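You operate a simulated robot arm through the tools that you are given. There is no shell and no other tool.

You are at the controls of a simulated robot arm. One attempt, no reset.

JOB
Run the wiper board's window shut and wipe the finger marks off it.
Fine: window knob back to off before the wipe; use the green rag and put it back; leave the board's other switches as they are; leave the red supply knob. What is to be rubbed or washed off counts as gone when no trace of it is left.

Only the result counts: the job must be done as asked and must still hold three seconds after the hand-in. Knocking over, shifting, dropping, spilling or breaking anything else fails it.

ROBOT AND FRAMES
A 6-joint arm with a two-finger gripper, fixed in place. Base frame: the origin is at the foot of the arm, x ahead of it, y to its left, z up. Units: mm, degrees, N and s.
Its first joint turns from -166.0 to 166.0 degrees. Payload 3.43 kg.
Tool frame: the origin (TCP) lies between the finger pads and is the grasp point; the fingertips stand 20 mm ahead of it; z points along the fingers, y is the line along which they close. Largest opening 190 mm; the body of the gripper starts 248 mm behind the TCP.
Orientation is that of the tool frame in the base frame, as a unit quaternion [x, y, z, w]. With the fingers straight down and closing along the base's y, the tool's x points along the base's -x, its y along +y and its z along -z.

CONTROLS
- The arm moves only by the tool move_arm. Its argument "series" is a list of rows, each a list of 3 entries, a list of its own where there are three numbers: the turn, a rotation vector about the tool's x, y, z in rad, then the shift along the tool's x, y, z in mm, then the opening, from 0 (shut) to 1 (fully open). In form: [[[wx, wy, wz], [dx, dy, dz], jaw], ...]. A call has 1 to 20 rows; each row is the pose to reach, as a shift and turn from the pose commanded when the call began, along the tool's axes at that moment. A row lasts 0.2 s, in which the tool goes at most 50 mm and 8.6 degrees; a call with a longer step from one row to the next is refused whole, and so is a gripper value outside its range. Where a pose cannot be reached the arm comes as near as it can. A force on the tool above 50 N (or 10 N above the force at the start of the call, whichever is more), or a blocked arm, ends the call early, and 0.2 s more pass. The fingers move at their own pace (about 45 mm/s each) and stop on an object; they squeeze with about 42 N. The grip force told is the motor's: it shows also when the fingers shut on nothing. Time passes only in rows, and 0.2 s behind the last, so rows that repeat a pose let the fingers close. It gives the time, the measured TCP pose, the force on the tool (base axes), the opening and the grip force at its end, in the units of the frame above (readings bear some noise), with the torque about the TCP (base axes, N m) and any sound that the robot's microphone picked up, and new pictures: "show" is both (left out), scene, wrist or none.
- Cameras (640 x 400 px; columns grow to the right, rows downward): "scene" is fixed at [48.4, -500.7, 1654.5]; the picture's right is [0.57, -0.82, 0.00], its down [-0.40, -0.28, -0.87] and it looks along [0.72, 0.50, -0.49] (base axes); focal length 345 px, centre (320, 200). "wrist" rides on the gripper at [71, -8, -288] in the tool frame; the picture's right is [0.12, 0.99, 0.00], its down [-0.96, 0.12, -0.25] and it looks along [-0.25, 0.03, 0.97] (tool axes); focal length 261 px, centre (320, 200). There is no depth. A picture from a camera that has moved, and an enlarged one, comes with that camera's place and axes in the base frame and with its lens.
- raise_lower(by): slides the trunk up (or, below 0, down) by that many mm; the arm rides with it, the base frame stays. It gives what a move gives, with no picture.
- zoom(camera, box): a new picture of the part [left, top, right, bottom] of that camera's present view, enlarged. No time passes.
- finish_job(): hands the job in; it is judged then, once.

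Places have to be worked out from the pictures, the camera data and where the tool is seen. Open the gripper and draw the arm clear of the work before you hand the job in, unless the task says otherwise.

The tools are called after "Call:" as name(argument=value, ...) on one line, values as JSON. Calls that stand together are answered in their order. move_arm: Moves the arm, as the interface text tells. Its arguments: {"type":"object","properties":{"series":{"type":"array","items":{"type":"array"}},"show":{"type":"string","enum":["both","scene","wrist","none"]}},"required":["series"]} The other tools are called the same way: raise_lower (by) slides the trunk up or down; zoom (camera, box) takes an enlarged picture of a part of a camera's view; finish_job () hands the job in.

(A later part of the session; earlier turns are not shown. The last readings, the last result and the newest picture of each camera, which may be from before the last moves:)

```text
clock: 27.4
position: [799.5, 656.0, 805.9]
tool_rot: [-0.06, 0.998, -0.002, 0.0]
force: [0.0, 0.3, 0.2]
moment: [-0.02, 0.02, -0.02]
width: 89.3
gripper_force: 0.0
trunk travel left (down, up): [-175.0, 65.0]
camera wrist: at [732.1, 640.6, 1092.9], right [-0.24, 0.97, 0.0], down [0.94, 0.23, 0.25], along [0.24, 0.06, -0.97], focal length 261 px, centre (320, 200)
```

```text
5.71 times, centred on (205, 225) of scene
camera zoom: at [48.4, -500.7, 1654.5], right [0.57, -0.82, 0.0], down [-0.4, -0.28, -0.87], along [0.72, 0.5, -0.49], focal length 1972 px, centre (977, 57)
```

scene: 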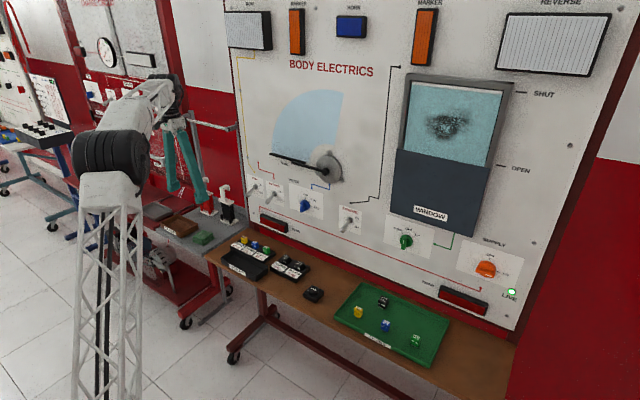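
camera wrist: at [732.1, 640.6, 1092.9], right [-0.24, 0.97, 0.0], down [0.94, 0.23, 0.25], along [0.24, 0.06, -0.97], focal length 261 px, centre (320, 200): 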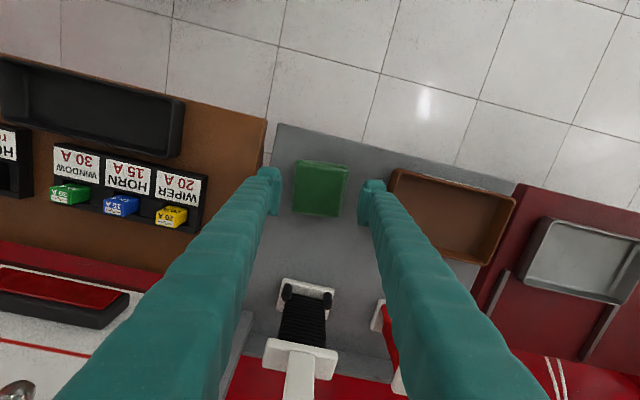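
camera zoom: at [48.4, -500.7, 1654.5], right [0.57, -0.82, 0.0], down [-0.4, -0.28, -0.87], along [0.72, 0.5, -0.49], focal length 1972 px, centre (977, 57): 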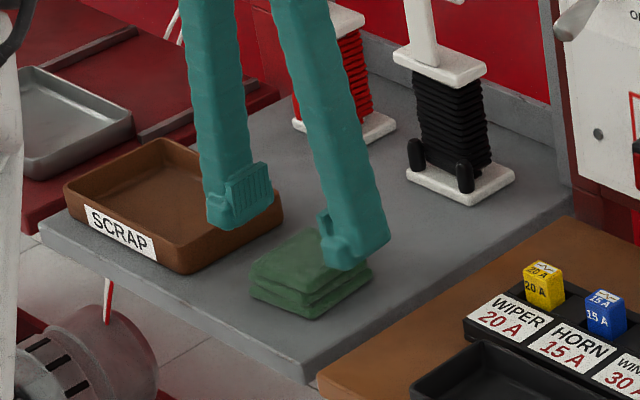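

Rag top is at z≈748, side 64 mm, thickness ~22 mm. I centre (5 mm along -tool x) and go down to TCP z≈757 so the tips overlap the upper part of the pad only.

Call:
move_arm(series=[[[0, 0, 0], [-5, -1.5, 20], 0.47], [[0, 0, 0], [-5, -1.5, 40], 0.47], [[0, 0, 0], [-5, -1.5, 49], 0.47], [[0, 0, 0], [-5, -1.5, 49], 0.47]], show="wrist")

Call:
zoom(camera="wrist", box=[240, 130, 400, 240])

Call:
zoom(camera="scene", box=[160, 190, 250, 260])

```text
clock: 28.4
position: [805.7, 654.5, 759.2]
tool_rot: [-0.059, 0.998, -0.002, 0.001]
force: [0.3, -1.1, 3.3]
moment: [0.12, -0.01, 0.02]
width: 89.4
gripper_force: 0.0
trunk travel left (down, up): [-175.0, 65.0]
camera wrist: at [737.0, 638.9, 1045.7], right [-0.24, 0.97, 0.0], down [0.94, 0.23, 0.25], along [0.24, 0.06, -0.97], focal length 261 px, centre (320, 200)
```

wrist: 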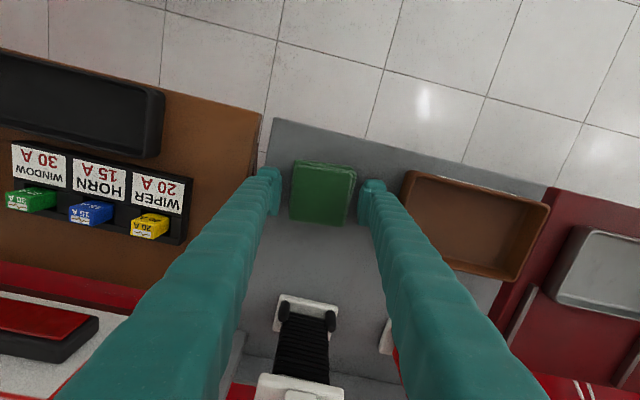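

```text
3.64 times, centred on (320, 185) of wrist
camera zoom: at [737.0, 638.9, 1045.7], right [-0.24, 0.97, 0.0], down [0.94, 0.23, 0.25], along [0.24, 0.06, -0.97], focal length 948 px, centre (320, 254)
```

zoom: 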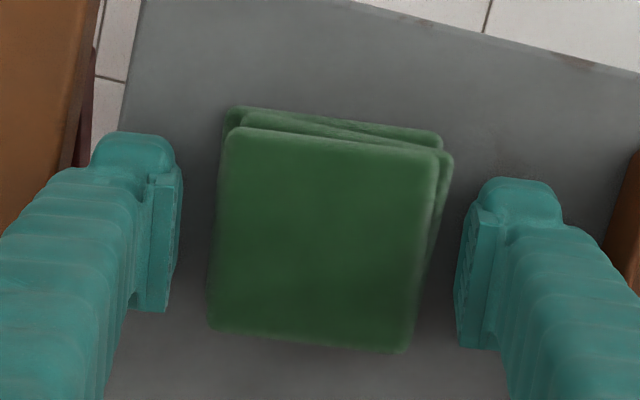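

```text
5.71 times, centred on (205, 225) of scene
camera zoom: at [48.4, -500.7, 1654.5], right [0.57, -0.82, 0.0], down [-0.4, -0.28, -0.87], along [0.72, 0.5, -0.49], focal length 1972 px, centre (977, 57)
```

zoom: 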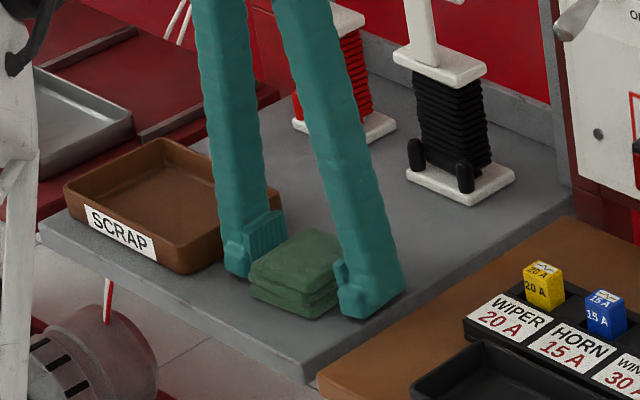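

A 3 N upward force shows the tips are just touching the bench (surface ≈ z 739), so the pad spans about 739–760. I raise 9 mm so the pad's underside will protrude past the tips, then close.

Call:
move_arm(series=[[[0, 0, 0], [0, 0, -5], 0.45], [[0, 0, 0], [0, 0, -7], 0.4], [[0, 0, 0], [0, 0, -7], 0.3], [[0, 0, 0], [0, 0, -7], 0.25], [[0, 0, 0], [0, 0, -7], 0.2], [[0, 0, 0], [0, 0, -7], 0.1], [[0, 0, 0], [0, 0, -7], 0.1]], show="wrist")

Call:
zoom(camera="wrist", box=[240, 130, 400, 240])

Call:
zoom(camera="scene", box=[160, 190, 250, 260])

```text
clock: 30.0
position: [804.1, 654.3, 764.0]
tool_rot: [-0.059, 0.998, -0.001, 0.001]
force: [0.6, -0.3, 0.3]
moment: [0.0, -0.02, -0.01]
width: 69.0
gripper_force: 42.3
trunk travel left (down, up): [-175.0, 65.0]
camera wrist: at [737.0, 638.5, 1052.0], right [-0.24, 0.97, 0.0], down [0.94, 0.23, 0.25], along [0.24, 0.06, -0.97], focal length 261 px, centre (320, 200)
```

wrist: 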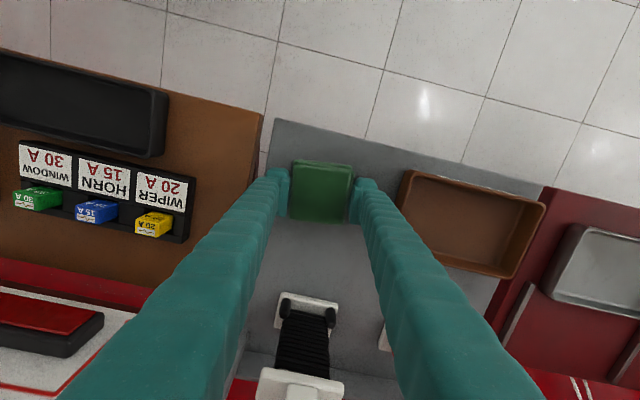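

```text
3.64 times, centred on (320, 185) of wrist
camera zoom: at [737.0, 638.5, 1052.0], right [-0.24, 0.97, 0.0], down [0.94, 0.23, 0.25], along [0.24, 0.06, -0.97], focal length 948 px, centre (320, 254)
```

zoom: 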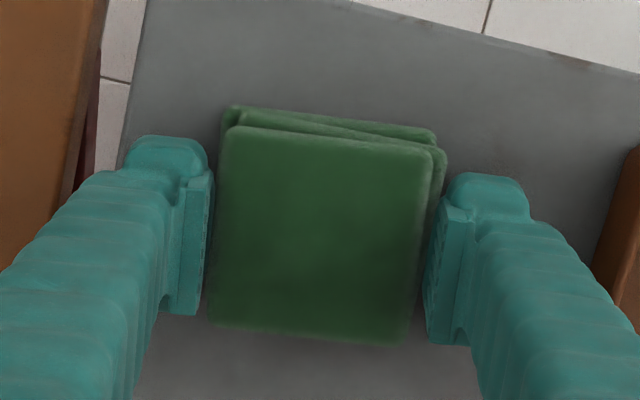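

```text
5.71 times, centred on (205, 225) of scene
camera zoom: at [48.4, -500.7, 1654.5], right [0.57, -0.82, 0.0], down [-0.4, -0.28, -0.87], along [0.72, 0.5, -0.49], focal length 1972 px, centre (977, 57)
```

zoom: 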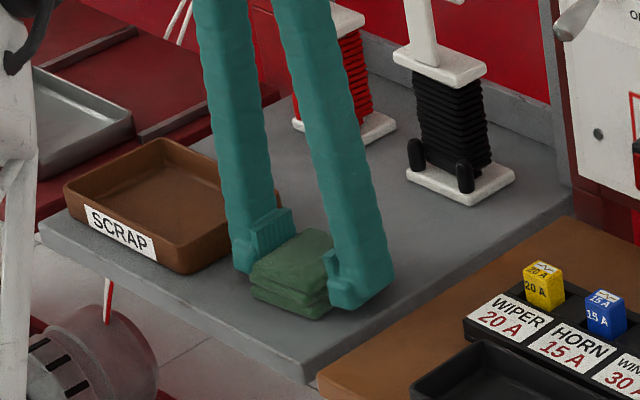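

The pad is held (69 mm wide, 42 N). I lift it straight up, then move back to the mid position (650,400,1150) with the yaw undone, checking that it stays in the grip.

Call:
move_arm(series=[[[0, 0, 0], [0, 0, -10], 0.1], [[0, 0, 0], [0, 0, -30], 0.1], [[0, 0, 0], [0, 0, -65], 0.1], [[0, 0, 0], [0, 0, -105], 0.1], [[0, 0, 0], [0, 0, -145], 0.1], [[0, 0, 0.03], [20, -26, -175], 0.1], [[0, 0, 0.06], [45, -58, -200], 0.1], [[0, 0, 0.09], [70, -90, -225], 0.1], [[0, 0, 0.12], [95, -122, -250], 0.1], [[0, 0, 0.12], [117, -150, -280], 0.1], [[0, 0, 0.12], [139, -178, -315], 0.1], [[0, 0, 0.12], [161, -206, -350], 0.1], [[0, 0, 0.12], [183, -234, -386], 0.1], [[0, 0, 0.12], [183, -234, -386], 0.1]])

Call:
zoom(camera="wrist", box=[240, 130, 400, 240])

```text
refused: row 13 steps farther than a row can; nothing moved
```

```text
3.64 times, centred on (320, 185) of wrist
camera zoom: at [737.0, 638.5, 1052.0], right [-0.24, 0.97, 0.0], down [0.94, 0.23, 0.25], along [0.24, 0.06, -0.97], focal length 948 px, centre (320, 254)
```

zoom: 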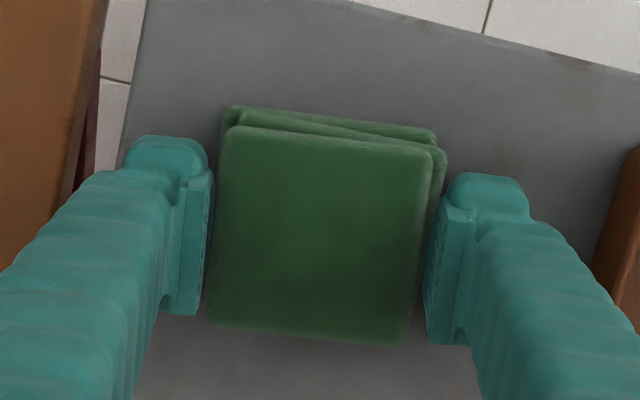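

The call was refused for one step being slightly too long; I resend it with smaller final steps.

Call:
move_arm(series=[[[0, 0, 0], [0, 0, -10], 0.1], [[0, 0, 0], [0, 0, -30], 0.1], [[0, 0, 0], [0, 0, -65], 0.1], [[0, 0, 0], [0, 0, -105], 0.1], [[0, 0, 0], [0, 0, -145], 0.1], [[0, 0, 0.03], [20, -26, -175], 0.1], [[0, 0, 0.06], [45, -58, -200], 0.1], [[0, 0, 0.09], [70, -90, -225], 0.1], [[0, 0, 0.12], [95, -122, -250], 0.1], [[0, 0, 0.12], [117, -150, -280], 0.1], [[0, 0, 0.12], [139, -178, -312], 0.1], [[0, 0, 0.12], [161, -206, -344], 0.1], [[0, 0, 0.12], [183, -234, -376], 0.1], [[0, 0, 0.12], [183, -234, -386], 0.1]])

Call:
zoom(camera="wrist", box=[240, 130, 400, 240])

```text
clock: 33.0
position: [650.0, 400.8, 1152.7]
tool_rot: [0.001, 1.0, -0.002, 0.001]
force: [0.3, 0.3, 0.0]
moment: [0.03, -0.04, 0.0]
width: 68.6
gripper_force: 42.2
trunk travel left (down, up): [-175.0, 65.0]
camera wrist: at [580.9, 394.0, 1440.2], right [-0.12, 0.99, 0.0], down [0.96, 0.12, 0.25], along [0.25, 0.03, -0.97], focal length 261 px, centre (320, 200)
```

scene: 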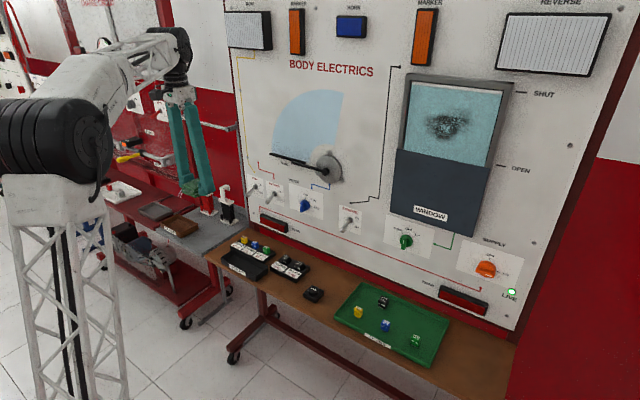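
wrist: 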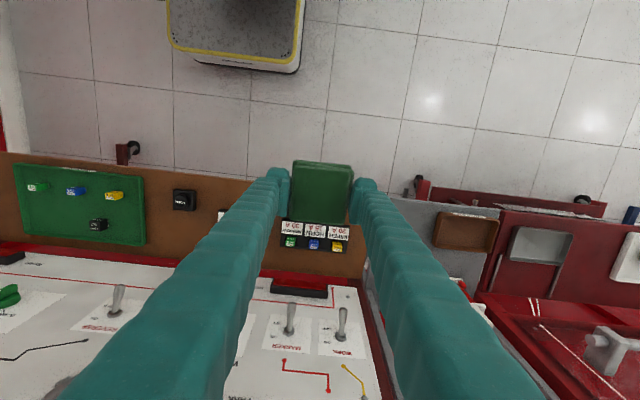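

```text
3.64 times, centred on (320, 185) of wrist
camera zoom: at [580.9, 394.0, 1440.2], right [-0.12, 0.99, 0.0], down [0.96, 0.12, 0.25], along [0.25, 0.03, -0.97], focal length 948 px, centre (320, 254)
```

zoom: 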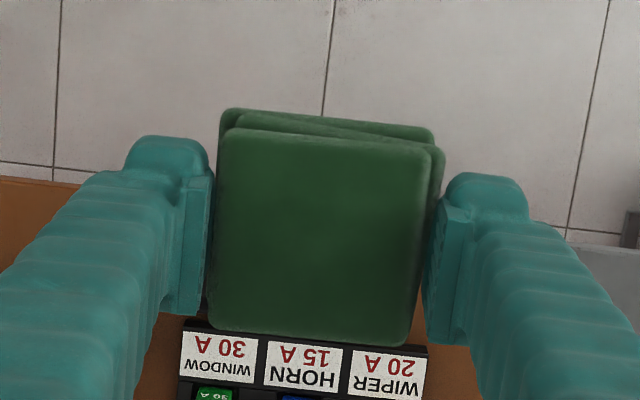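

The rag is held firmly. I swing across with the tool still down to about (600,-150,1385).

Call:
move_arm(series=[[[0, 0, 0], [4, -39, -17], 0.1], [[0, 0, 0], [7, -78, -33], 0.1], [[0, 0, 0], [11, -118, -50], 0.1], [[0, 0, 0], [14, -157, -66], 0.1], [[0, 0, 0], [18, -197, -83], 0.1], [[0, 0, 0], [21, -236, -100], 0.1], [[0, 0, 0], [25, -275, -116], 0.1], [[0, 0, 0], [29, -315, -133], 0.1], [[0, 0, 0], [32, -354, -149], 0.1], [[0, 0, 0], [36, -394, -166], 0.1], [[0, 0, 0], [39, -433, -182], 0.1], [[0, 0, 0], [43, -472, -199], 0.1], [[0, 0, 0], [46, -512, -216], 0.1], [[0, 0, 0], [50, -551, -232], 0.1], [[0, 0, 0], [50, -551, -232], 0.1]], show="scene")

```text
clock: 36.2
position: [595.3, -147.6, 1350.3]
tool_rot: [0.001, 1.0, -0.002, 0.005]
force: [-0.1, 0.8, -0.2]
moment: [0.01, -0.02, 0.01]
width: 68.7
gripper_force: 41.9
out of reach, approached as far as the arm can: row 13, 14, 15
trunk travel left (down, up): [-175.0, 65.0]
```

scene: 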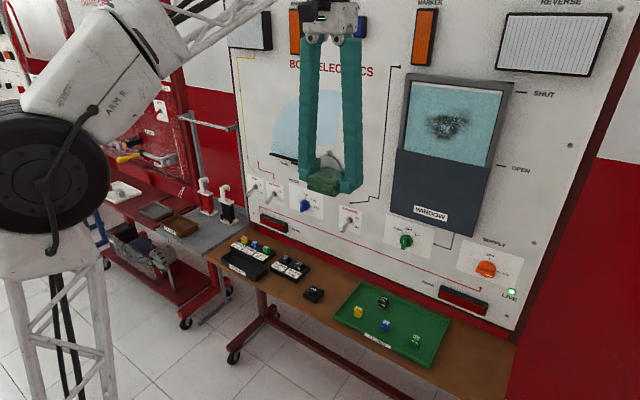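

Tool-down reach tops out there, which is fine. Now I rotate the tool level while advancing to about (800,-265,1385), still well short of the glass.

Call:
move_arm(series=[[[0, -0.1122, 0], [-14, -8, -2], 0.1], [[0, -0.2244, 0], [-29, -17, -5], 0.1], [[0, -0.3366, 0], [-44, -25, -7], 0.1], [[0, -0.4488, 0], [-58, -33, -10], 0.1], [[0, -0.561, 0], [-73, -42, -12], 0.1], [[0, -0.6732, 0], [-88, -50, -15], 0.1], [[0, -0.7854, 0], [-102, -58, -17], 0.1], [[0, -0.8976, 0], [-117, -67, -20], 0.1], [[0, -1.0098, 0], [-132, -75, -22], 0.1], [[0, -1.122, 0], [-146, -83, -25], 0.1], [[0, -1.2342, 0], [-161, -92, -27], 0.1], [[0, -1.3464, 0], [-176, -100, -30], 0.1], [[0, -1.4586, 0], [-190, -108, -32], 0.1], [[0, -1.5708, 0], [-205, -117, -35], 0.1], [[0, -1.5708, 0], [-205, -117, -35], 0.1]])

```text
clock: 39.4
position: [799.3, -266.6, 1383.5]
tool_rot: [-0.001, 0.706, -0.002, 0.708]
force: [0.0, -0.1, -0.2]
moment: [-0.02, -0.02, -0.01]
width: 68.7
gripper_force: 41.6
trunk travel left (down, up): [-175.0, 65.0]
camera wrist: at [513.2, -274.4, 1312.8], right [0.0, 0.99, -0.12], down [-0.25, 0.12, 0.96], along [0.97, 0.03, 0.25], focal length 261 px, centre (320, 200)
```

scene: 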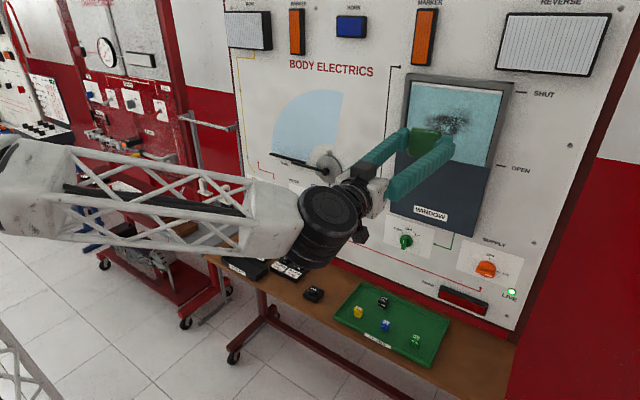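
wrist: 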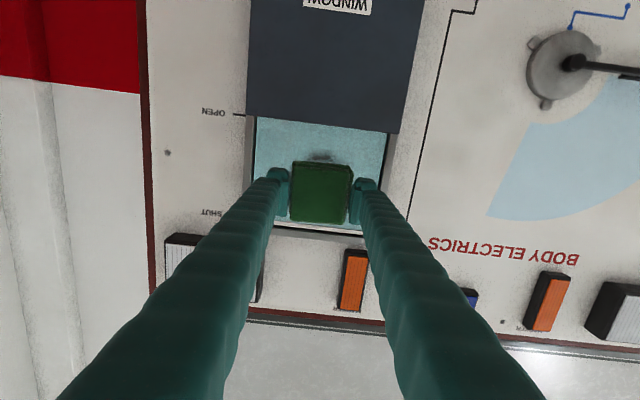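

The tool is level and centred on the window. I advance to x≈925 (rag face ≈ 950) and look.

Call:
move_arm(series=[[[0, 0, 0], [0, 0, 30], 0.1], [[0, 0, 0], [0, 0, 65], 0.1], [[0, 0, 0], [0, 0, 100], 0.1], [[0, 0, 0], [0, 0, 125], 0.1], [[0, 0, 0], [0, 0, 125], 0.1]])

Call:
zoom(camera="scene", box=[390, 60, 530, 170])

Call:
zoom(camera="wrist", box=[220, 100, 420, 260])

```text
clock: 40.6
position: [924.0, -266.4, 1385.5]
tool_rot: [-0.001, 0.707, -0.002, 0.708]
force: [0.0, 0.1, -1.4]
moment: [-0.02, 0.02, 0.02]
width: 68.6
gripper_force: 41.8
trunk travel left (down, up): [-175.0, 65.0]
camera wrist: at [637.9, -274.2, 1314.5], right [0.0, 0.99, -0.12], down [-0.25, 0.12, 0.96], along [0.97, 0.03, 0.25], focal length 261 px, centre (320, 200)
```

scene: 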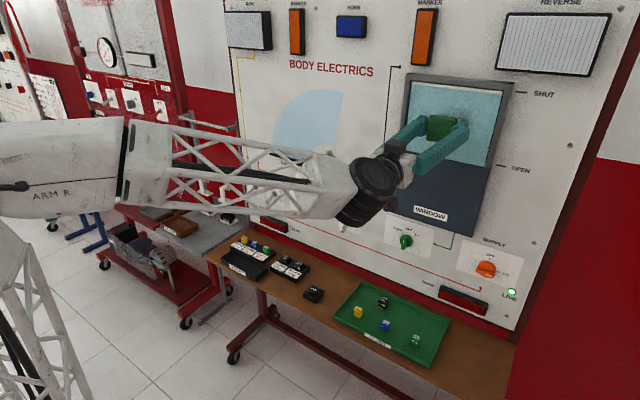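
wrist: 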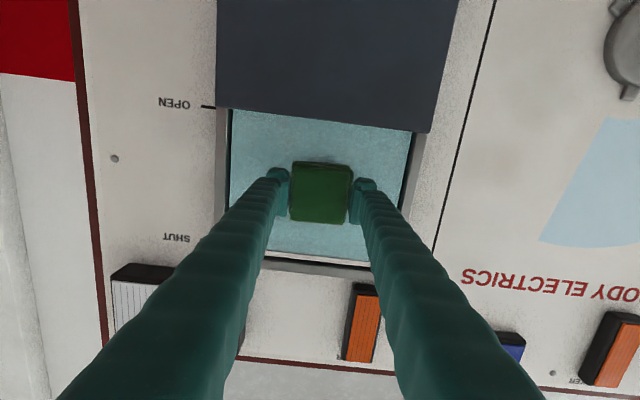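

```text
3.64 times, centred on (460, 115) of scene
camera zoom: at [48.4, -500.7, 1654.5], right [0.57, -0.82, 0.0], down [-0.4, -0.28, -0.87], along [0.72, 0.5, -0.49], focal length 1255 px, centre (-189, 509)
```

zoom: 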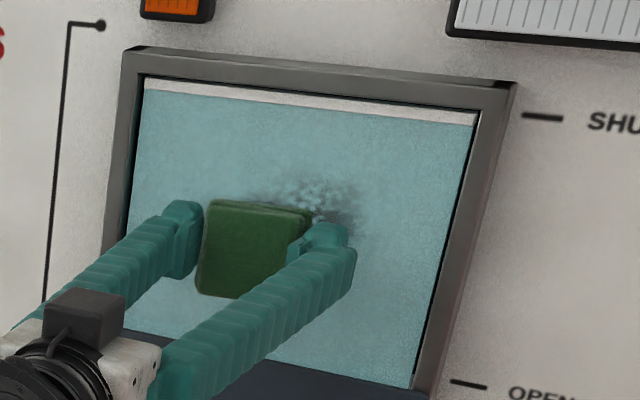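

```text
2.50 times, centred on (320, 180) of wrist
camera zoom: at [637.9, -274.2, 1314.5], right [0.0, 0.99, -0.12], down [-0.25, 0.12, 0.96], along [0.97, 0.03, 0.25], focal length 652 px, centre (320, 250)
```

zoom: 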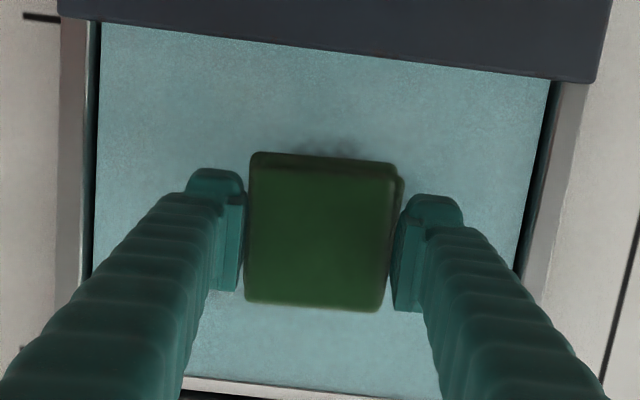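

The rag covers most of the marks from here. I advance in small steps to find contact with the glass.

Call:
move_arm(series=[[[0, 0, 0], [0, 0, 8], 0.1], [[0, 0, 0], [0, 0, 14], 0.1], [[0, 0, 0], [0, 0, 18], 0.1], [[0, 0, 0], [0, 0, 20], 0.1]], show="none")

```text
clock: 41.6
position: [943.4, -265.2, 1383.9]
tool_rot: [0.0, 0.707, -0.002, 0.708]
force: [-7.9, 1.9, -1.4]
moment: [0.03, 0.08, -0.22]
width: 68.4
gripper_force: 42.2
trunk travel left (down, up): [-175.0, 65.0]
```

Contact at x≈943 with about 8 N. I press about 1 mm more and check the stiffness before wiping.

Call:
move_arm(series=[[[0, 0, 0], [0, 0, 1], 0.1], [[0, 0, 0], [0, 0, 1], 0.1]], show="scene")

Call:
zoom(camera="scene", box=[390, 60, 530, 170])

```text
clock: 42.2
position: [944.3, -266.5, 1385.2]
tool_rot: [0.0, 0.707, -0.002, 0.708]
force: [-18.4, 4.5, -3.5]
moment: [0.1, 0.15, -0.43]
width: 68.2
gripper_force: 41.6
trunk travel left (down, up): [-175.0, 65.0]
```

scene: 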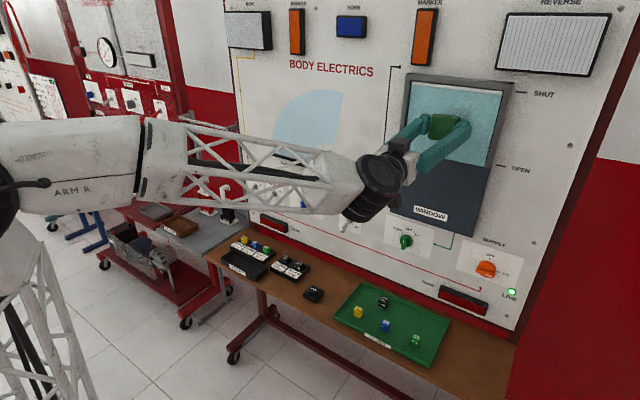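

```text
3.64 times, centred on (460, 115) of scene
camera zoom: at [48.4, -500.7, 1654.5], right [0.57, -0.82, 0.0], down [-0.4, -0.28, -0.87], along [0.72, 0.5, -0.49], focal length 1255 px, centre (-189, 509)
```

zoom: 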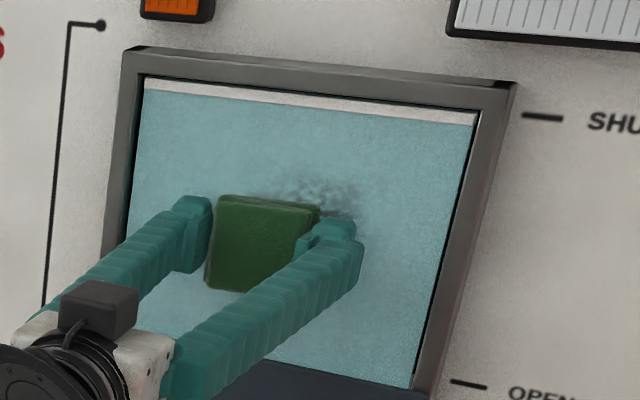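

Pressing is about 10 N/mm; the moment shows contact mostly on the rag's right (-y) edge. I rotate ~1.2° about tool x to flatten the pad, and check the moment.

Call:
move_arm(series=[[[0.01, 0, 0], [0, 0, 0], 0.1], [[0.02, 0, 0], [0, 0, 0], 0.1], [[0.02, 0, 0], [0, 0, 0], 0.1]], show="none")

```text
clock: 43.0
position: [943.3, -266.2, 1384.9]
tool_rot: [0.007, 0.706, -0.009, 0.708]
force: [-24.6, 4.7, -2.7]
moment: [-0.01, 0.13, 0.97]
width: 68.3
gripper_force: 41.7
trunk travel left (down, up): [-175.0, 65.0]
```

It flipped to the other edge, so the flat angle is about half. I turn back 0.011 rad and ease off slightly.

Call:
move_arm(series=[[[-0.011, 0, 0], [0, 0, -0.3], 0.1], [[-0.011, 0, 0], [0, 0, -0.3], 0.1]], show="none")

```text
clock: 43.6
position: [942.4, -266.5, 1384.4]
tool_rot: [0.003, 0.706, -0.005, 0.708]
force: [-14.3, 1.6, 1.4]
moment: [-0.06, 0.01, -0.35]
width: 68.2
gripper_force: 42.1
trunk travel left (down, up): [-175.0, 65.0]
```

Close to flat. I now make a first wiping stroke sideways at this height and look at the effect.

Call:
move_arm(series=[[[0.004, 0, 0], [0, 12, 0], 0.1], [[0.004, 0, 0], [0, 26, 0], 0.1], [[0.004, 0, 0], [0, 40, 0], 0.1], [[0.004, 0, 0], [0, 50, 0], 0.1], [[0.004, 0, 0], [0, 36, 0], 0.1], [[0.004, 0, 0], [0, 20, 0], 0.1], [[0.004, 0, 0], [0, 4, 0], 0.1], [[0.004, 0, 0], [0, -12, 0], 0.1], [[0.004, 0, 0], [0, -28, 0], 0.1], [[0.004, 0, 0], [0, -44, 0], 0.1], [[0.004, 0, 0], [0, -58, 0], 0.1], [[0.004, 0, 0], [0, -58, 0], 0.1]], show="scene")

Call:
zoom(camera="scene", box=[390, 60, 530, 170])

Call:
zoom(camera="wrist", box=[160, 60, 480, 300])

```text
clock: 44.8
position: [944.7, -219.3, 1386.1]
tool_rot: [-0.001, 0.705, -0.004, 0.709]
force: [-33.3, 13.5, -4.4]
moment: [0.04, 0.05, 0.29]
width: 68.5
gripper_force: 42.2
trunk travel left (down, up): [-175.0, 65.0]
stopped in row 5: the force on the tool passed its limit at 52 N (the readings are from after the stop); the commanded pose is now the measured one
```

scene: 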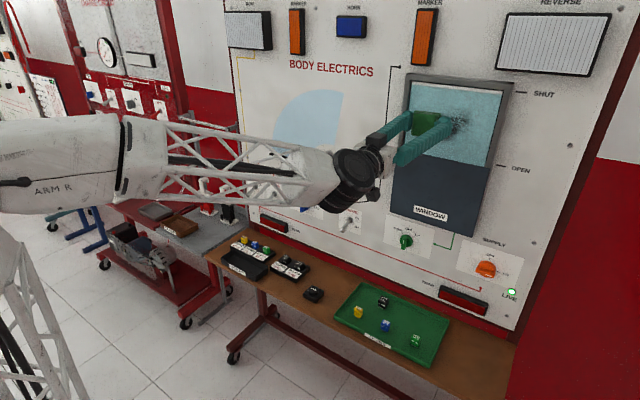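

```text
3.64 times, centred on (460, 115) of scene
camera zoom: at [48.4, -500.7, 1654.5], right [0.57, -0.82, 0.0], down [-0.4, -0.28, -0.87], along [0.72, 0.5, -0.49], focal length 1255 px, centre (-189, 509)
```

zoom: 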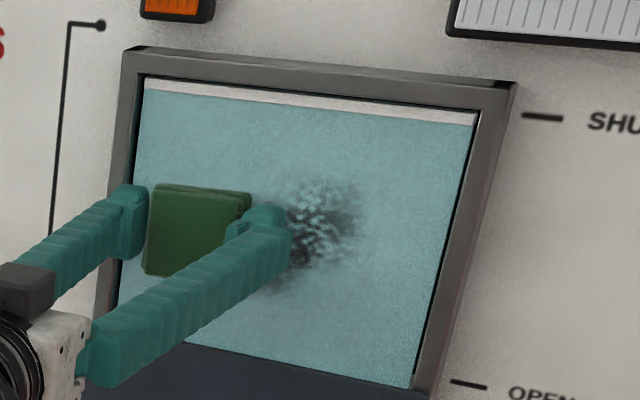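

```text
1.67 times, centred on (320, 180) of wrist
camera zoom: at [658.2, -225.8, 1313.8], right [0.0, 0.99, -0.12], down [-0.25, 0.12, 0.96], along [0.97, 0.03, 0.25], focal length 434 px, centre (320, 233)
```

zoom: 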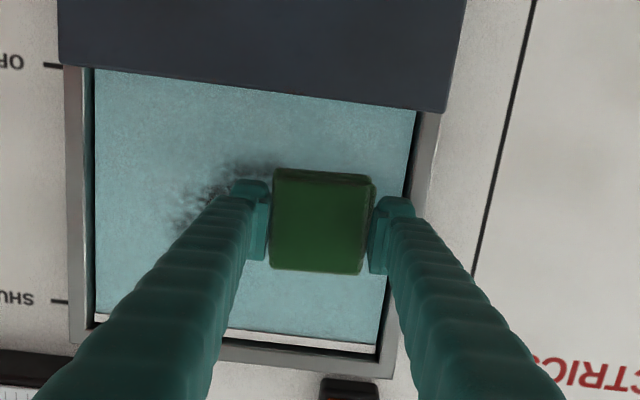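

The force limit tripped on reversal (press had grown to ~33 N). I ease off about 2 mm and stroke towards -y more gently.

Call:
move_arm(series=[[[0, 0, 0], [0, 0, -2], 0.1], [[0, 0, 0], [0, -6, -2], 0.1], [[0, 0, 0], [0, -16, -2], 0.1], [[0, 0, 0], [0, -26, -2], 0.1], [[0, 0, 0], [0, -36, -2], 0.1], [[0, 0, 0], [0, -46, -2], 0.1]], show="none")

Call:
zoom(camera="scene", box=[390, 60, 530, 170])

```text
clock: 46.2
position: [944.2, -268.5, 1384.1]
tool_rot: [0.0, 0.706, -0.004, 0.708]
force: [1.0, 0.7, -0.4]
moment: [0.02, -0.03, -0.01]
width: 68.5
gripper_force: 42.1
trunk travel left (down, up): [-175.0, 65.0]
```

```text
3.64 times, centred on (460, 115) of scene
camera zoom: at [48.4, -500.7, 1654.5], right [0.57, -0.82, 0.0], down [-0.4, -0.28, -0.87], along [0.72, 0.5, -0.49], focal length 1255 px, centre (-189, 509)
```

zoom: 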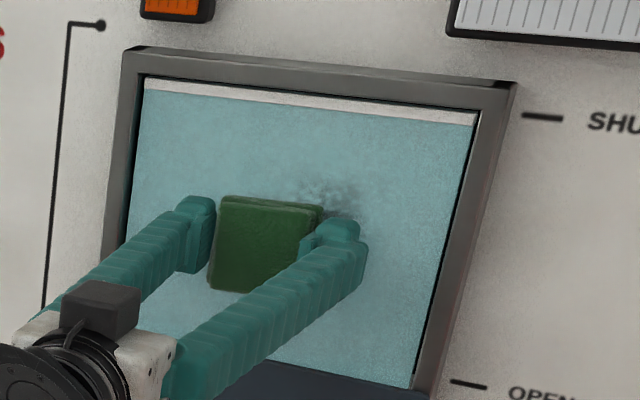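

Contact was lost at this setting; I press in 1.5 mm and read the force.

Call:
move_arm(series=[[[0, 0, 0], [0, 0, 1], 0.1], [[0, 0, 0], [0, 0, 1.5], 0.1], [[0, 0, 0], [0, 0, 1.5], 0.1]], show="none")

```text
clock: 47.0
position: [943.5, -269.0, 1383.9]
tool_rot: [0.002, 0.706, -0.005, 0.708]
force: [-14.1, 0.1, -2.6]
moment: [-0.04, -0.06, 0.41]
width: 68.4
gripper_force: 41.2
trunk travel left (down, up): [-175.0, 65.0]
```

About 14 N contact. I stroke from here to the right (-y) and back to see cleaning.

Call:
move_arm(series=[[[-0.004, 0, 0], [0, -8, 0], 0.1], [[-0.004, 0, 0], [0, -16, 0], 0.1], [[-0.004, 0, 0], [0, -24, 0], 0.1], [[-0.004, 0, 0], [0, -32, 0], 0.1], [[-0.004, 0, 0], [0, -40, 0], 0.1], [[-0.004, 0, 0], [0, -48, 0], 0.1], [[-0.004, 0, 0], [0, -54, 0], 0.1], [[-0.004, 0, 0], [0, -54, 0], 0.1]], show="none")

Call:
zoom(camera="scene", box=[390, 60, 530, 170])

Call:
zoom(camera="wrist", box=[200, 80, 520, 280])

```text
clock: 48.8
position: [944.5, -323.4, 1384.5]
tool_rot: [0.001, 0.706, -0.003, 0.708]
force: [-8.9, 2.2, -1.5]
moment: [0.04, -0.12, 0.06]
width: 68.4
gripper_force: 41.5
trunk travel left (down, up): [-175.0, 65.0]
```

```text
3.64 times, centred on (460, 115) of scene
camera zoom: at [48.4, -500.7, 1654.5], right [0.57, -0.82, 0.0], down [-0.4, -0.28, -0.87], along [0.72, 0.5, -0.49], focal length 1255 px, centre (-189, 509)
```

zoom: 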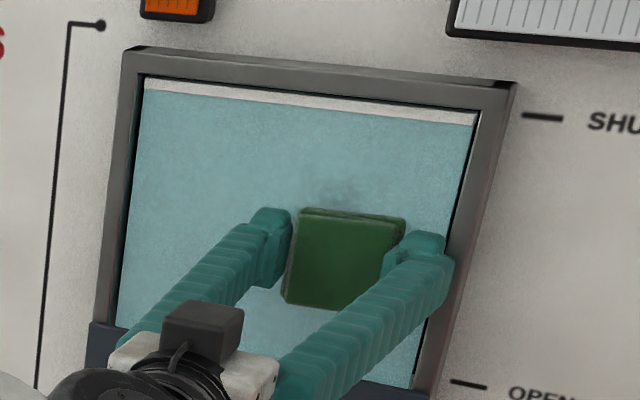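

```text
2.00 times, centred on (360, 180) of wrist
camera zoom: at [658.1, -330.1, 1313.1], right [0.0, 0.99, -0.12], down [-0.25, 0.12, 0.96], along [0.97, 0.03, 0.25], focal length 521 px, centre (240, 240)
```

zoom: 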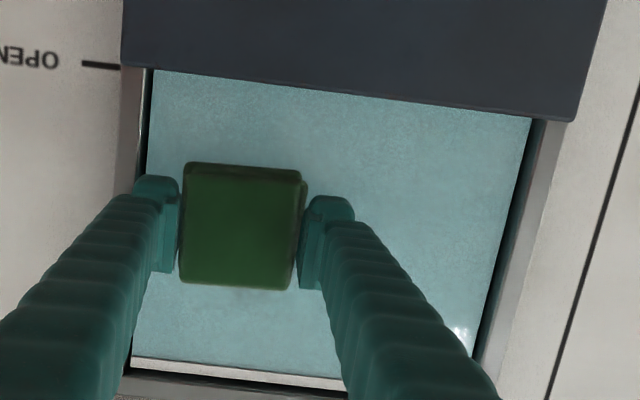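

The swept band is clean and the contact is now flat at ~9 N. I slide up 32 mm and stroke back to +y over the upper marks.

Call:
move_arm(series=[[[0, 0, 0], [-8, 0, 0], 0.1], [[0, 0, 0], [-16, 0, 0], 0.1], [[0, 0, 0], [-24, 0, 0], 0.1], [[0, 0, 0], [-32, 0, 0], 0.1], [[0, 0, 0], [-32, 8, 0], 0.1], [[0, 0, 0], [-32, 18, 0], 0.1], [[0, 0, 0], [-32, 28, 0], 0.1], [[0, 0, 0], [-32, 38, 0], 0.1], [[0, 0, 0], [-32, 48, 0], 0.1]], show="none")

Call:
zoom(camera="scene", box=[390, 60, 530, 170])

```text
clock: 50.8
position: [944.0, -274.4, 1416.6]
tool_rot: [0.0, 0.706, -0.003, 0.708]
force: [-0.7, 1.3, -0.1]
moment: [0.02, -0.05, 0.01]
width: 68.3
gripper_force: 42.0
trunk travel left (down, up): [-175.0, 65.0]
```

```text
3.64 times, centred on (460, 115) of scene
camera zoom: at [48.4, -500.7, 1654.5], right [0.57, -0.82, 0.0], down [-0.4, -0.28, -0.87], along [0.72, 0.5, -0.49], focal length 1255 px, centre (-189, 509)
```

zoom: 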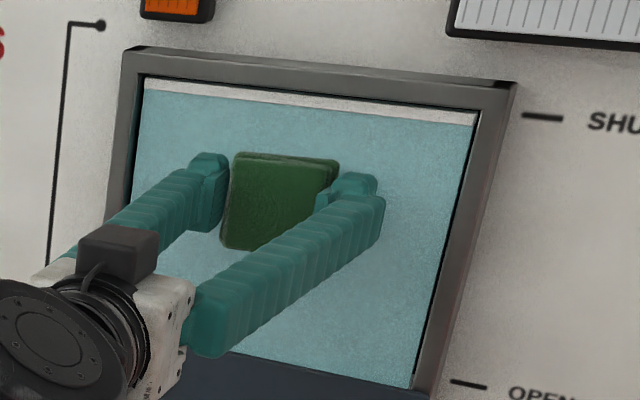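

It looks clean, but contact was light here. I press 1 mm more and cover the upper band again, both ways.

Call:
move_arm(series=[[[0, 0, 0], [0, 0, 1.2], 0.1], [[0, 0, 0], [0, 8, 1.2], 0.1], [[0, 0, 0], [0, 18, 1.2], 0.1], [[0, 0, 0], [0, 28, 1.2], 0.1], [[0, 0, 0], [0, 38, 1.2], 0.1], [[0, 0, 0], [0, 46, 1.2], 0.1]], show="none")

```text
clock: 52.2
position: [944.3, -228.3, 1416.4]
tool_rot: [-0.001, 0.705, -0.003, 0.709]
force: [-18.6, -7.5, 1.4]
moment: [-0.02, 0.04, -0.17]
width: 68.4
gripper_force: 41.9
trunk travel left (down, up): [-175.0, 65.0]
```

Good contact (~18 N). I stroke back right along the upper band with a slight inward ramp.

Call:
move_arm(series=[[[0, 0, 0], [0, -8, -0.2], 0.1], [[0, 0, 0], [0, -18, 0], 0.1], [[0, 0, 0], [0, -28, 0.1], 0.1], [[0, 0, 0], [0, -38, 0.2], 0.1], [[0, 0, 0], [0, -48, 0.3], 0.1], [[0, 0, 0], [0, -58, 0.4], 0.1], [[0, 0, 0], [0, -68, 0.5], 0.1], [[0, 0, 0], [0, -78, 0.6], 0.1], [[0, 0, 0], [0, -88, 0.7], 0.1], [[0, 0, 0], [0, -94, 0.8], 0.1]], show="none")

Call:
zoom(camera="scene", box=[390, 60, 530, 170])

```text
clock: 54.4
position: [944.1, -324.4, 1417.1]
tool_rot: [0.0, 0.706, -0.003, 0.708]
force: [-17.2, 5.7, -0.6]
moment: [-0.04, -0.12, 0.3]
width: 68.4
gripper_force: 41.5
trunk travel left (down, up): [-175.0, 65.0]
```

```text
3.64 times, centred on (460, 115) of scene
camera zoom: at [48.4, -500.7, 1654.5], right [0.57, -0.82, 0.0], down [-0.4, -0.28, -0.87], along [0.72, 0.5, -0.49], focal length 1255 px, centre (-189, 509)
```

zoom: 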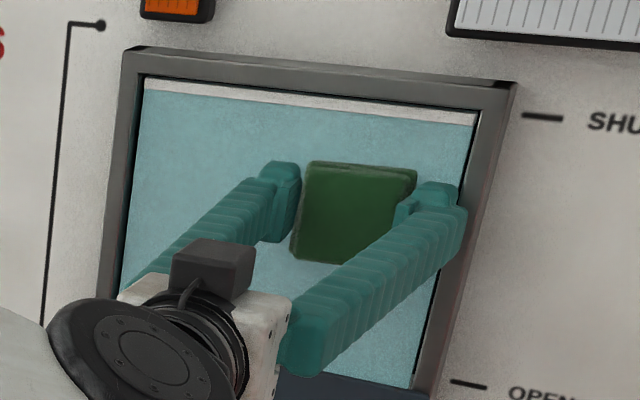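

Upper band done with good pressure. Now I slide down to z≈1350 for the lower band and stroke to +y.

Call:
move_arm(series=[[[0, 0, 0], [10, 0, -0.2], 0.1], [[0, 0, 0], [20, 0, -0.2], 0.1], [[0, 0, 0], [30, 0, -0.2], 0.1], [[0, 0, 0], [40, 0, -0.2], 0.1], [[0, 0, 0], [50, 0, -0.2], 0.1], [[0, 0, 0], [60, 0, -0.2], 0.1], [[0, 0, 0], [67, 0, -0.2], 0.1], [[0, 0, 0], [67, 0, -0.2], 0.1]], show="none")

```text
clock: 56.2
position: [944.1, -323.1, 1350.4]
tool_rot: [0.0, 0.706, -0.003, 0.709]
force: [-17.9, 0.8, 7.7]
moment: [0.03, -0.04, 0.04]
width: 68.4
gripper_force: 41.8
trunk travel left (down, up): [-175.0, 65.0]
```

Contact is good at ~18 N; I stroke along the lower band to +y, easing slightly as the board comes nearer.

Call:
move_arm(series=[[[0, 0, 0], [0, 8, -0.3], 0.1], [[0, 0, 0], [0, 18, -0.4], 0.1], [[0, 0, 0], [0, 28, -0.5], 0.1], [[0, 0, 0], [0, 38, -0.6], 0.1], [[0, 0, 0], [0, 48, -0.6], 0.1], [[0, 0, 0], [0, 58, -0.7], 0.1], [[0, 0, 0], [0, 68, -0.8], 0.1], [[0, 0, 0], [0, 78, -0.8], 0.1], [[0, 0, 0], [0, 88, -0.9], 0.1], [[0, 0, 0], [0, 98, -0.9], 0.1]], show="none")

Call:
zoom(camera="scene", box=[390, 60, 530, 170])

```text
clock: 58.4
position: [945.1, -222.9, 1348.8]
tool_rot: [-0.002, 0.706, -0.002, 0.708]
force: [-5.0, -0.6, -1.0]
moment: [-0.01, -0.07, -0.05]
width: 68.4
gripper_force: 42.1
trunk travel left (down, up): [-175.0, 65.0]
```

```text
3.64 times, centred on (460, 115) of scene
camera zoom: at [48.4, -500.7, 1654.5], right [0.57, -0.82, 0.0], down [-0.4, -0.28, -0.87], along [0.72, 0.5, -0.49], focal length 1255 px, centre (-189, 509)
```

zoom: 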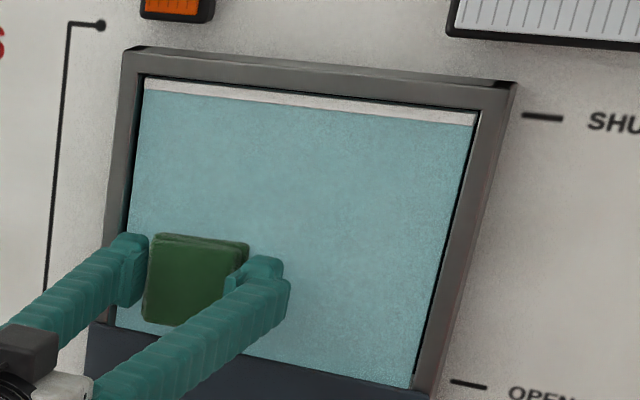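

The glass looks clean. For thoroughness I make a return pass over the lower band with more pressure, then the middle band.

Call:
move_arm(series=[[[0, 0, 0], [0, 0, 0.8], 0.1], [[0, 0, 0], [0, -10, 0.9], 0.1], [[0, 0, 0], [0, -20, 1.0], 0.1], [[0, 0, 0], [0, -30, 1.1], 0.1], [[0, 0, 0], [0, -40, 1.2], 0.1], [[0, 0, 0], [0, -50, 1.3], 0.1], [[0, 0, 0], [0, -60, 1.4], 0.1], [[0, 0, 0], [0, -70, 1.5], 0.1], [[0, 0, 0], [0, -80, 1.6], 0.1], [[0, 0, 0], [0, -90, 1.7], 0.1], [[0, 0, 0], [-10, -95, 1.7], 0.1], [[0, 0, 0], [-20, -95, 1.7], 0.1], [[0, 0, 0], [-32, -95, 1.7], 0.1]], show="none")

```text
clock: 61.2
position: [945.0, -321.4, 1381.6]
tool_rot: [0.001, 0.706, -0.003, 0.708]
force: [-43.1, -5.1, -14.7]
moment: [-0.08, 0.22, -0.14]
width: 68.4
gripper_force: 41.7
trunk travel left (down, up): [-175.0, 65.0]
```

The press rose to 43 N, so I ease off 2.5 mm and finish the middle band towards +y.

Call:
move_arm(series=[[[0, 0, 0], [0, 0, -1.5], 0.1], [[0, 0, 0], [0, 2, -2.2], 0.1], [[0, 0, 0], [0, 12, -2.3], 0.1], [[0, 0, 0], [0, 22, -2.4], 0.1], [[0, 0, 0], [0, 32, -2.5], 0.1], [[0, 0, 0], [0, 42, -2.5], 0.1], [[0, 0, 0], [0, 52, -2.6], 0.1], [[0, 0, 0], [0, 62, -2.6], 0.1], [[0, 0, 0], [0, 72, -2.7], 0.1], [[0, 0, 0], [0, 82, -2.7], 0.1], [[0, 0, 0], [0, 92, -2.8], 0.1]], show="none")

```text
clock: 63.6
position: [943.9, -228.3, 1381.1]
tool_rot: [0.001, 0.707, -0.003, 0.708]
force: [1.3, -1.0, 0.1]
moment: [0.02, -0.05, -0.02]
width: 68.5
gripper_force: 41.9
trunk travel left (down, up): [-175.0, 65.0]
```

I retreat about 110 mm and inspect the glass with both cameras.

Call:
move_arm(series=[[[0, 0, 0], [0, 0, -15], 0.1], [[0, 0, 0], [0, 0, -50], 0.1], [[0, 0, 0], [15, 0, -90], 0.1], [[0, 0, 0], [40, 10, -120], 0.1], [[0, 0, 0], [75, 30, -125], 0.1], [[0, 0, 0], [110, 60, -125], 0.1], [[0, 0, 0], [110, 60, -125], 0.1]])

Call:
zoom(camera="scene", box=[390, 60, 530, 170])

Call:
zoom(camera="wrist", box=[180, 100, 440, 280])

```text
clock: 65.2
position: [821.4, -168.9, 1270.8]
tool_rot: [0.0, 0.706, -0.003, 0.708]
force: [-1.3, -0.2, 0.0]
moment: [0.03, 0.0, 0.05]
width: 68.5
gripper_force: 42.0
trunk travel left (down, up): [-175.0, 65.0]
camera wrist: at [535.3, -175.9, 1199.3], right [0.0, 0.99, -0.12], down [-0.25, 0.12, 0.96], along [0.97, 0.03, 0.25], focal length 261 px, centre (320, 200)
```

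scene: 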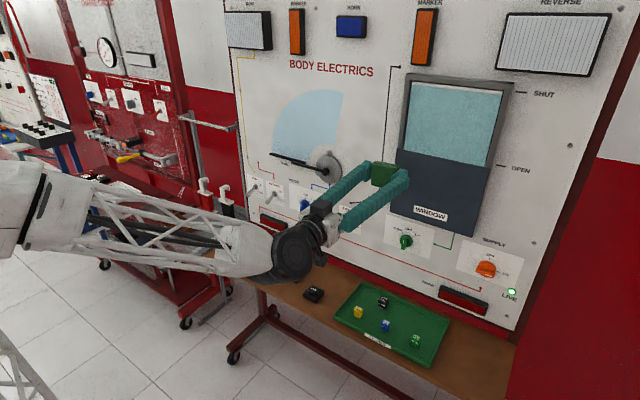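
wrist: 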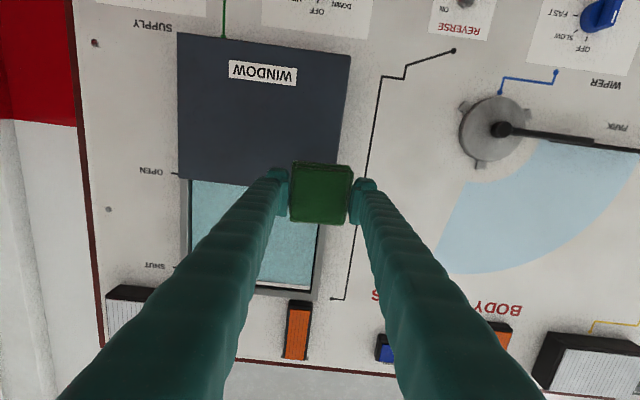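

```text
3.64 times, centred on (460, 115) of scene
camera zoom: at [48.4, -500.7, 1654.5], right [0.57, -0.82, 0.0], down [-0.4, -0.28, -0.87], along [0.72, 0.5, -0.49], focal length 1255 px, centre (-189, 509)
```

zoom: 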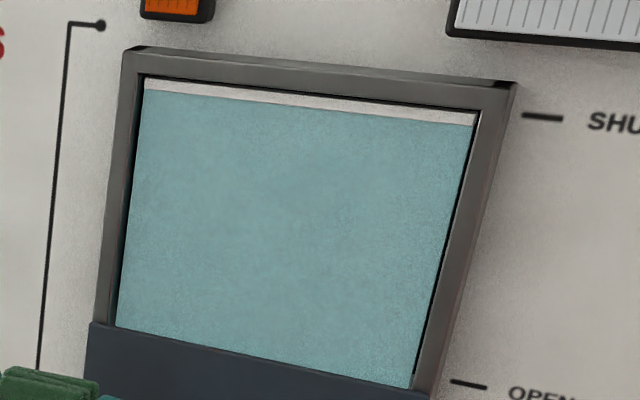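

```text
2.22 times, centred on (310, 190) of wrist
camera zoom: at [535.3, -175.9, 1199.3], right [0.0, 0.99, -0.12], down [-0.25, 0.12, 0.96], along [0.97, 0.03, 0.25], focal length 579 px, centre (342, 222)
```

zoom: 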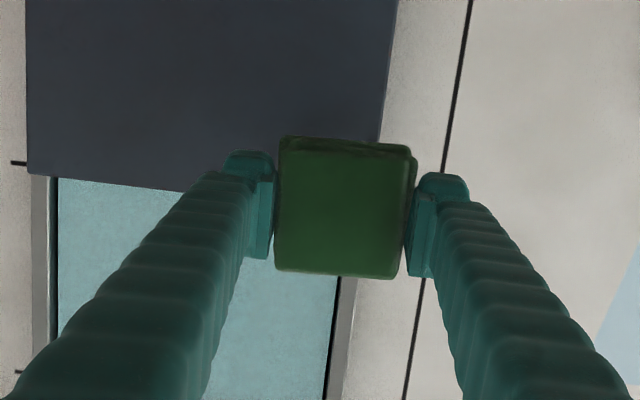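

The glass looks clean; I zoom in harder to look for faint residue.

Call:
zoom(camera="scene", box=[415, 80, 500, 140])

Call:
zoom(camera="scene", box=[410, 110, 490, 165])

```text
6.67 times, centred on (458, 110) of scene
camera zoom: at [48.4, -500.7, 1654.5], right [0.57, -0.82, 0.0], down [-0.4, -0.28, -0.87], along [0.72, 0.5, -0.49], focal length 2301 px, centre (-597, 800)
```

zoom: 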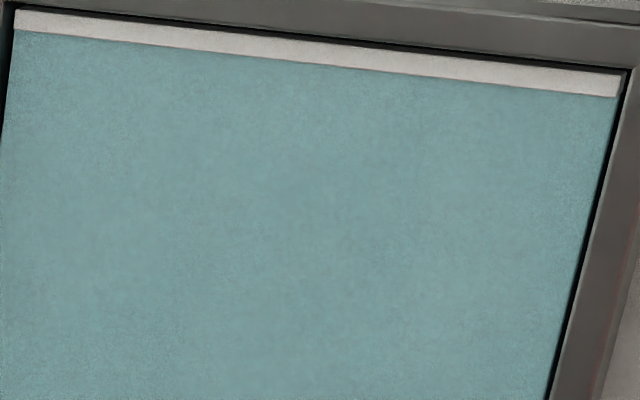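

```text
7.27 times, centred on (450, 138) of scene
camera zoom: at [48.4, -500.7, 1654.5], right [0.57, -0.82, 0.0], down [-0.4, -0.28, -0.87], along [0.72, 0.5, -0.49], focal length 2510 px, centre (-626, 654)
```

zoom: 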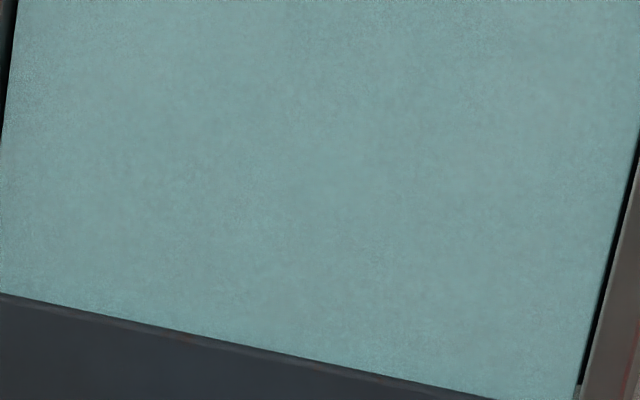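

Only a hint of uneven tone remains, so I take a closer look: I raise the tool so the wrist camera sees the glass past the rag.

Call:
move_arm(series=[[[0, 0, 0], [-33, -16, -4], 0.1], [[0, 0, 0], [-66, -33, -8], 0.1], [[0, 0, 0], [-99, -50, -12], 0.1], [[0, 0, 0], [-132, -66, -16], 0.1], [[0, 0, 0], [-165, -83, -20], 0.1], [[0, 0, 0], [-199, -99, -21], 0.1], [[0, 0, 0], [-199, -99, -21], 0.1]], show="wrist")

Call:
zoom(camera="wrist", box=[220, 40, 420, 180])

```text
clock: 66.8
position: [800.9, -263.1, 1472.6]
tool_rot: [0.0, 0.706, -0.004, 0.708]
force: [-0.2, 0.2, 0.5]
moment: [0.02, -0.01, -0.04]
width: 68.6
gripper_force: 41.9
trunk travel left (down, up): [-175.0, 65.0]
camera wrist: at [514.1, -271.1, 1400.9], right [0.0, 0.99, -0.12], down [-0.25, 0.12, 0.96], along [0.97, 0.03, 0.25], focal length 261 px, centre (320, 200)
```

wrist: 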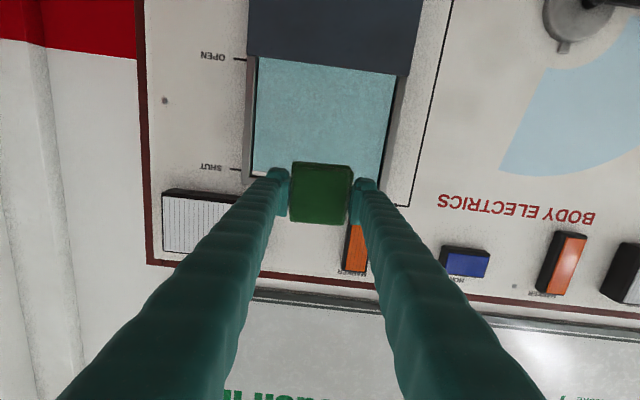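

```text
2.86 times, centred on (320, 110) of wrist
camera zoom: at [514.1, -271.1, 1400.9], right [0.0, 0.99, -0.12], down [-0.25, 0.12, 0.96], along [0.97, 0.03, 0.25], focal length 745 px, centre (320, 457)
```

zoom: 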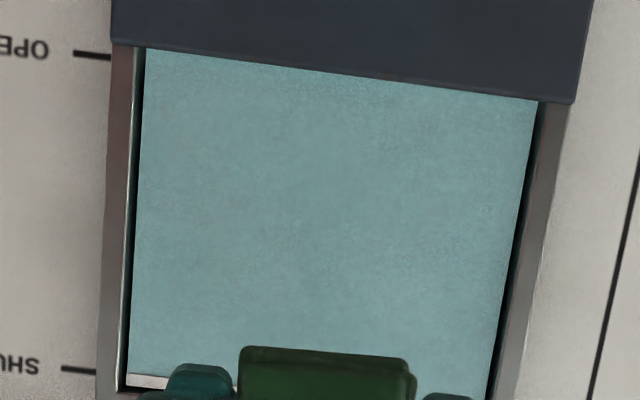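

It looks clean, but to be certain no trace is left I do one more full pass with steady pressure, starting at the upper left of the marked area.

Call:
move_arm(series=[[[0, 0, 0], [20, 12, 20], 0.1], [[0, 0, 0], [40, 25, 50], 0.1], [[0, 0, 0], [50, 35, 90], 0.1], [[0, 0, 0], [50, 35, 125], 0.1], [[0, 0, 0], [50, 35, 138], 0.1], [[0, 0, 0], [50, 35, 143], 0.1], [[0, 0, 0], [50, 35, 143], 0.1]], show="none")

```text
clock: 68.4
position: [942.6, -230.9, 1421.6]
tool_rot: [-0.001, 0.706, -0.003, 0.708]
force: [0.7, 0.4, -0.5]
moment: [0.01, 0.0, -0.03]
width: 68.3
gripper_force: 42.0
trunk travel left (down, up): [-175.0, 65.0]
```

No contact yet; I press in by 3 mm gradually.

Call:
move_arm(series=[[[0, 0, 0], [0, 0, 1], 0.1], [[0, 0, 0], [0, 0, 2], 0.1], [[0, 0, 0], [0, 0, 2.6], 0.1], [[0, 0, 0], [0, 0, 2.6], 0.1]], show="none")

```text
clock: 69.4
position: [944.3, -230.7, 1418.7]
tool_rot: [-0.001, 0.706, -0.003, 0.708]
force: [0.1, 0.0, -0.8]
moment: [0.0, 0.03, 0.02]
width: 68.4
gripper_force: 41.9
trunk travel left (down, up): [-175.0, 65.0]
```

Call:
move_arm(series=[[[0, 0, 0], [0, 0, 0.8], 0.1], [[0, 0, 0], [0, 0, 1.6], 0.1], [[0, 0, 0], [0, 0, 1.6], 0.1]], show="none")

```text
clock: 70.2
position: [944.5, -231.5, 1419.6]
tool_rot: [-0.001, 0.706, -0.003, 0.708]
force: [-10.1, 2.2, -4.5]
moment: [-0.02, 0.02, 0.13]
width: 68.3
gripper_force: 41.7
trunk travel left (down, up): [-175.0, 65.0]
```

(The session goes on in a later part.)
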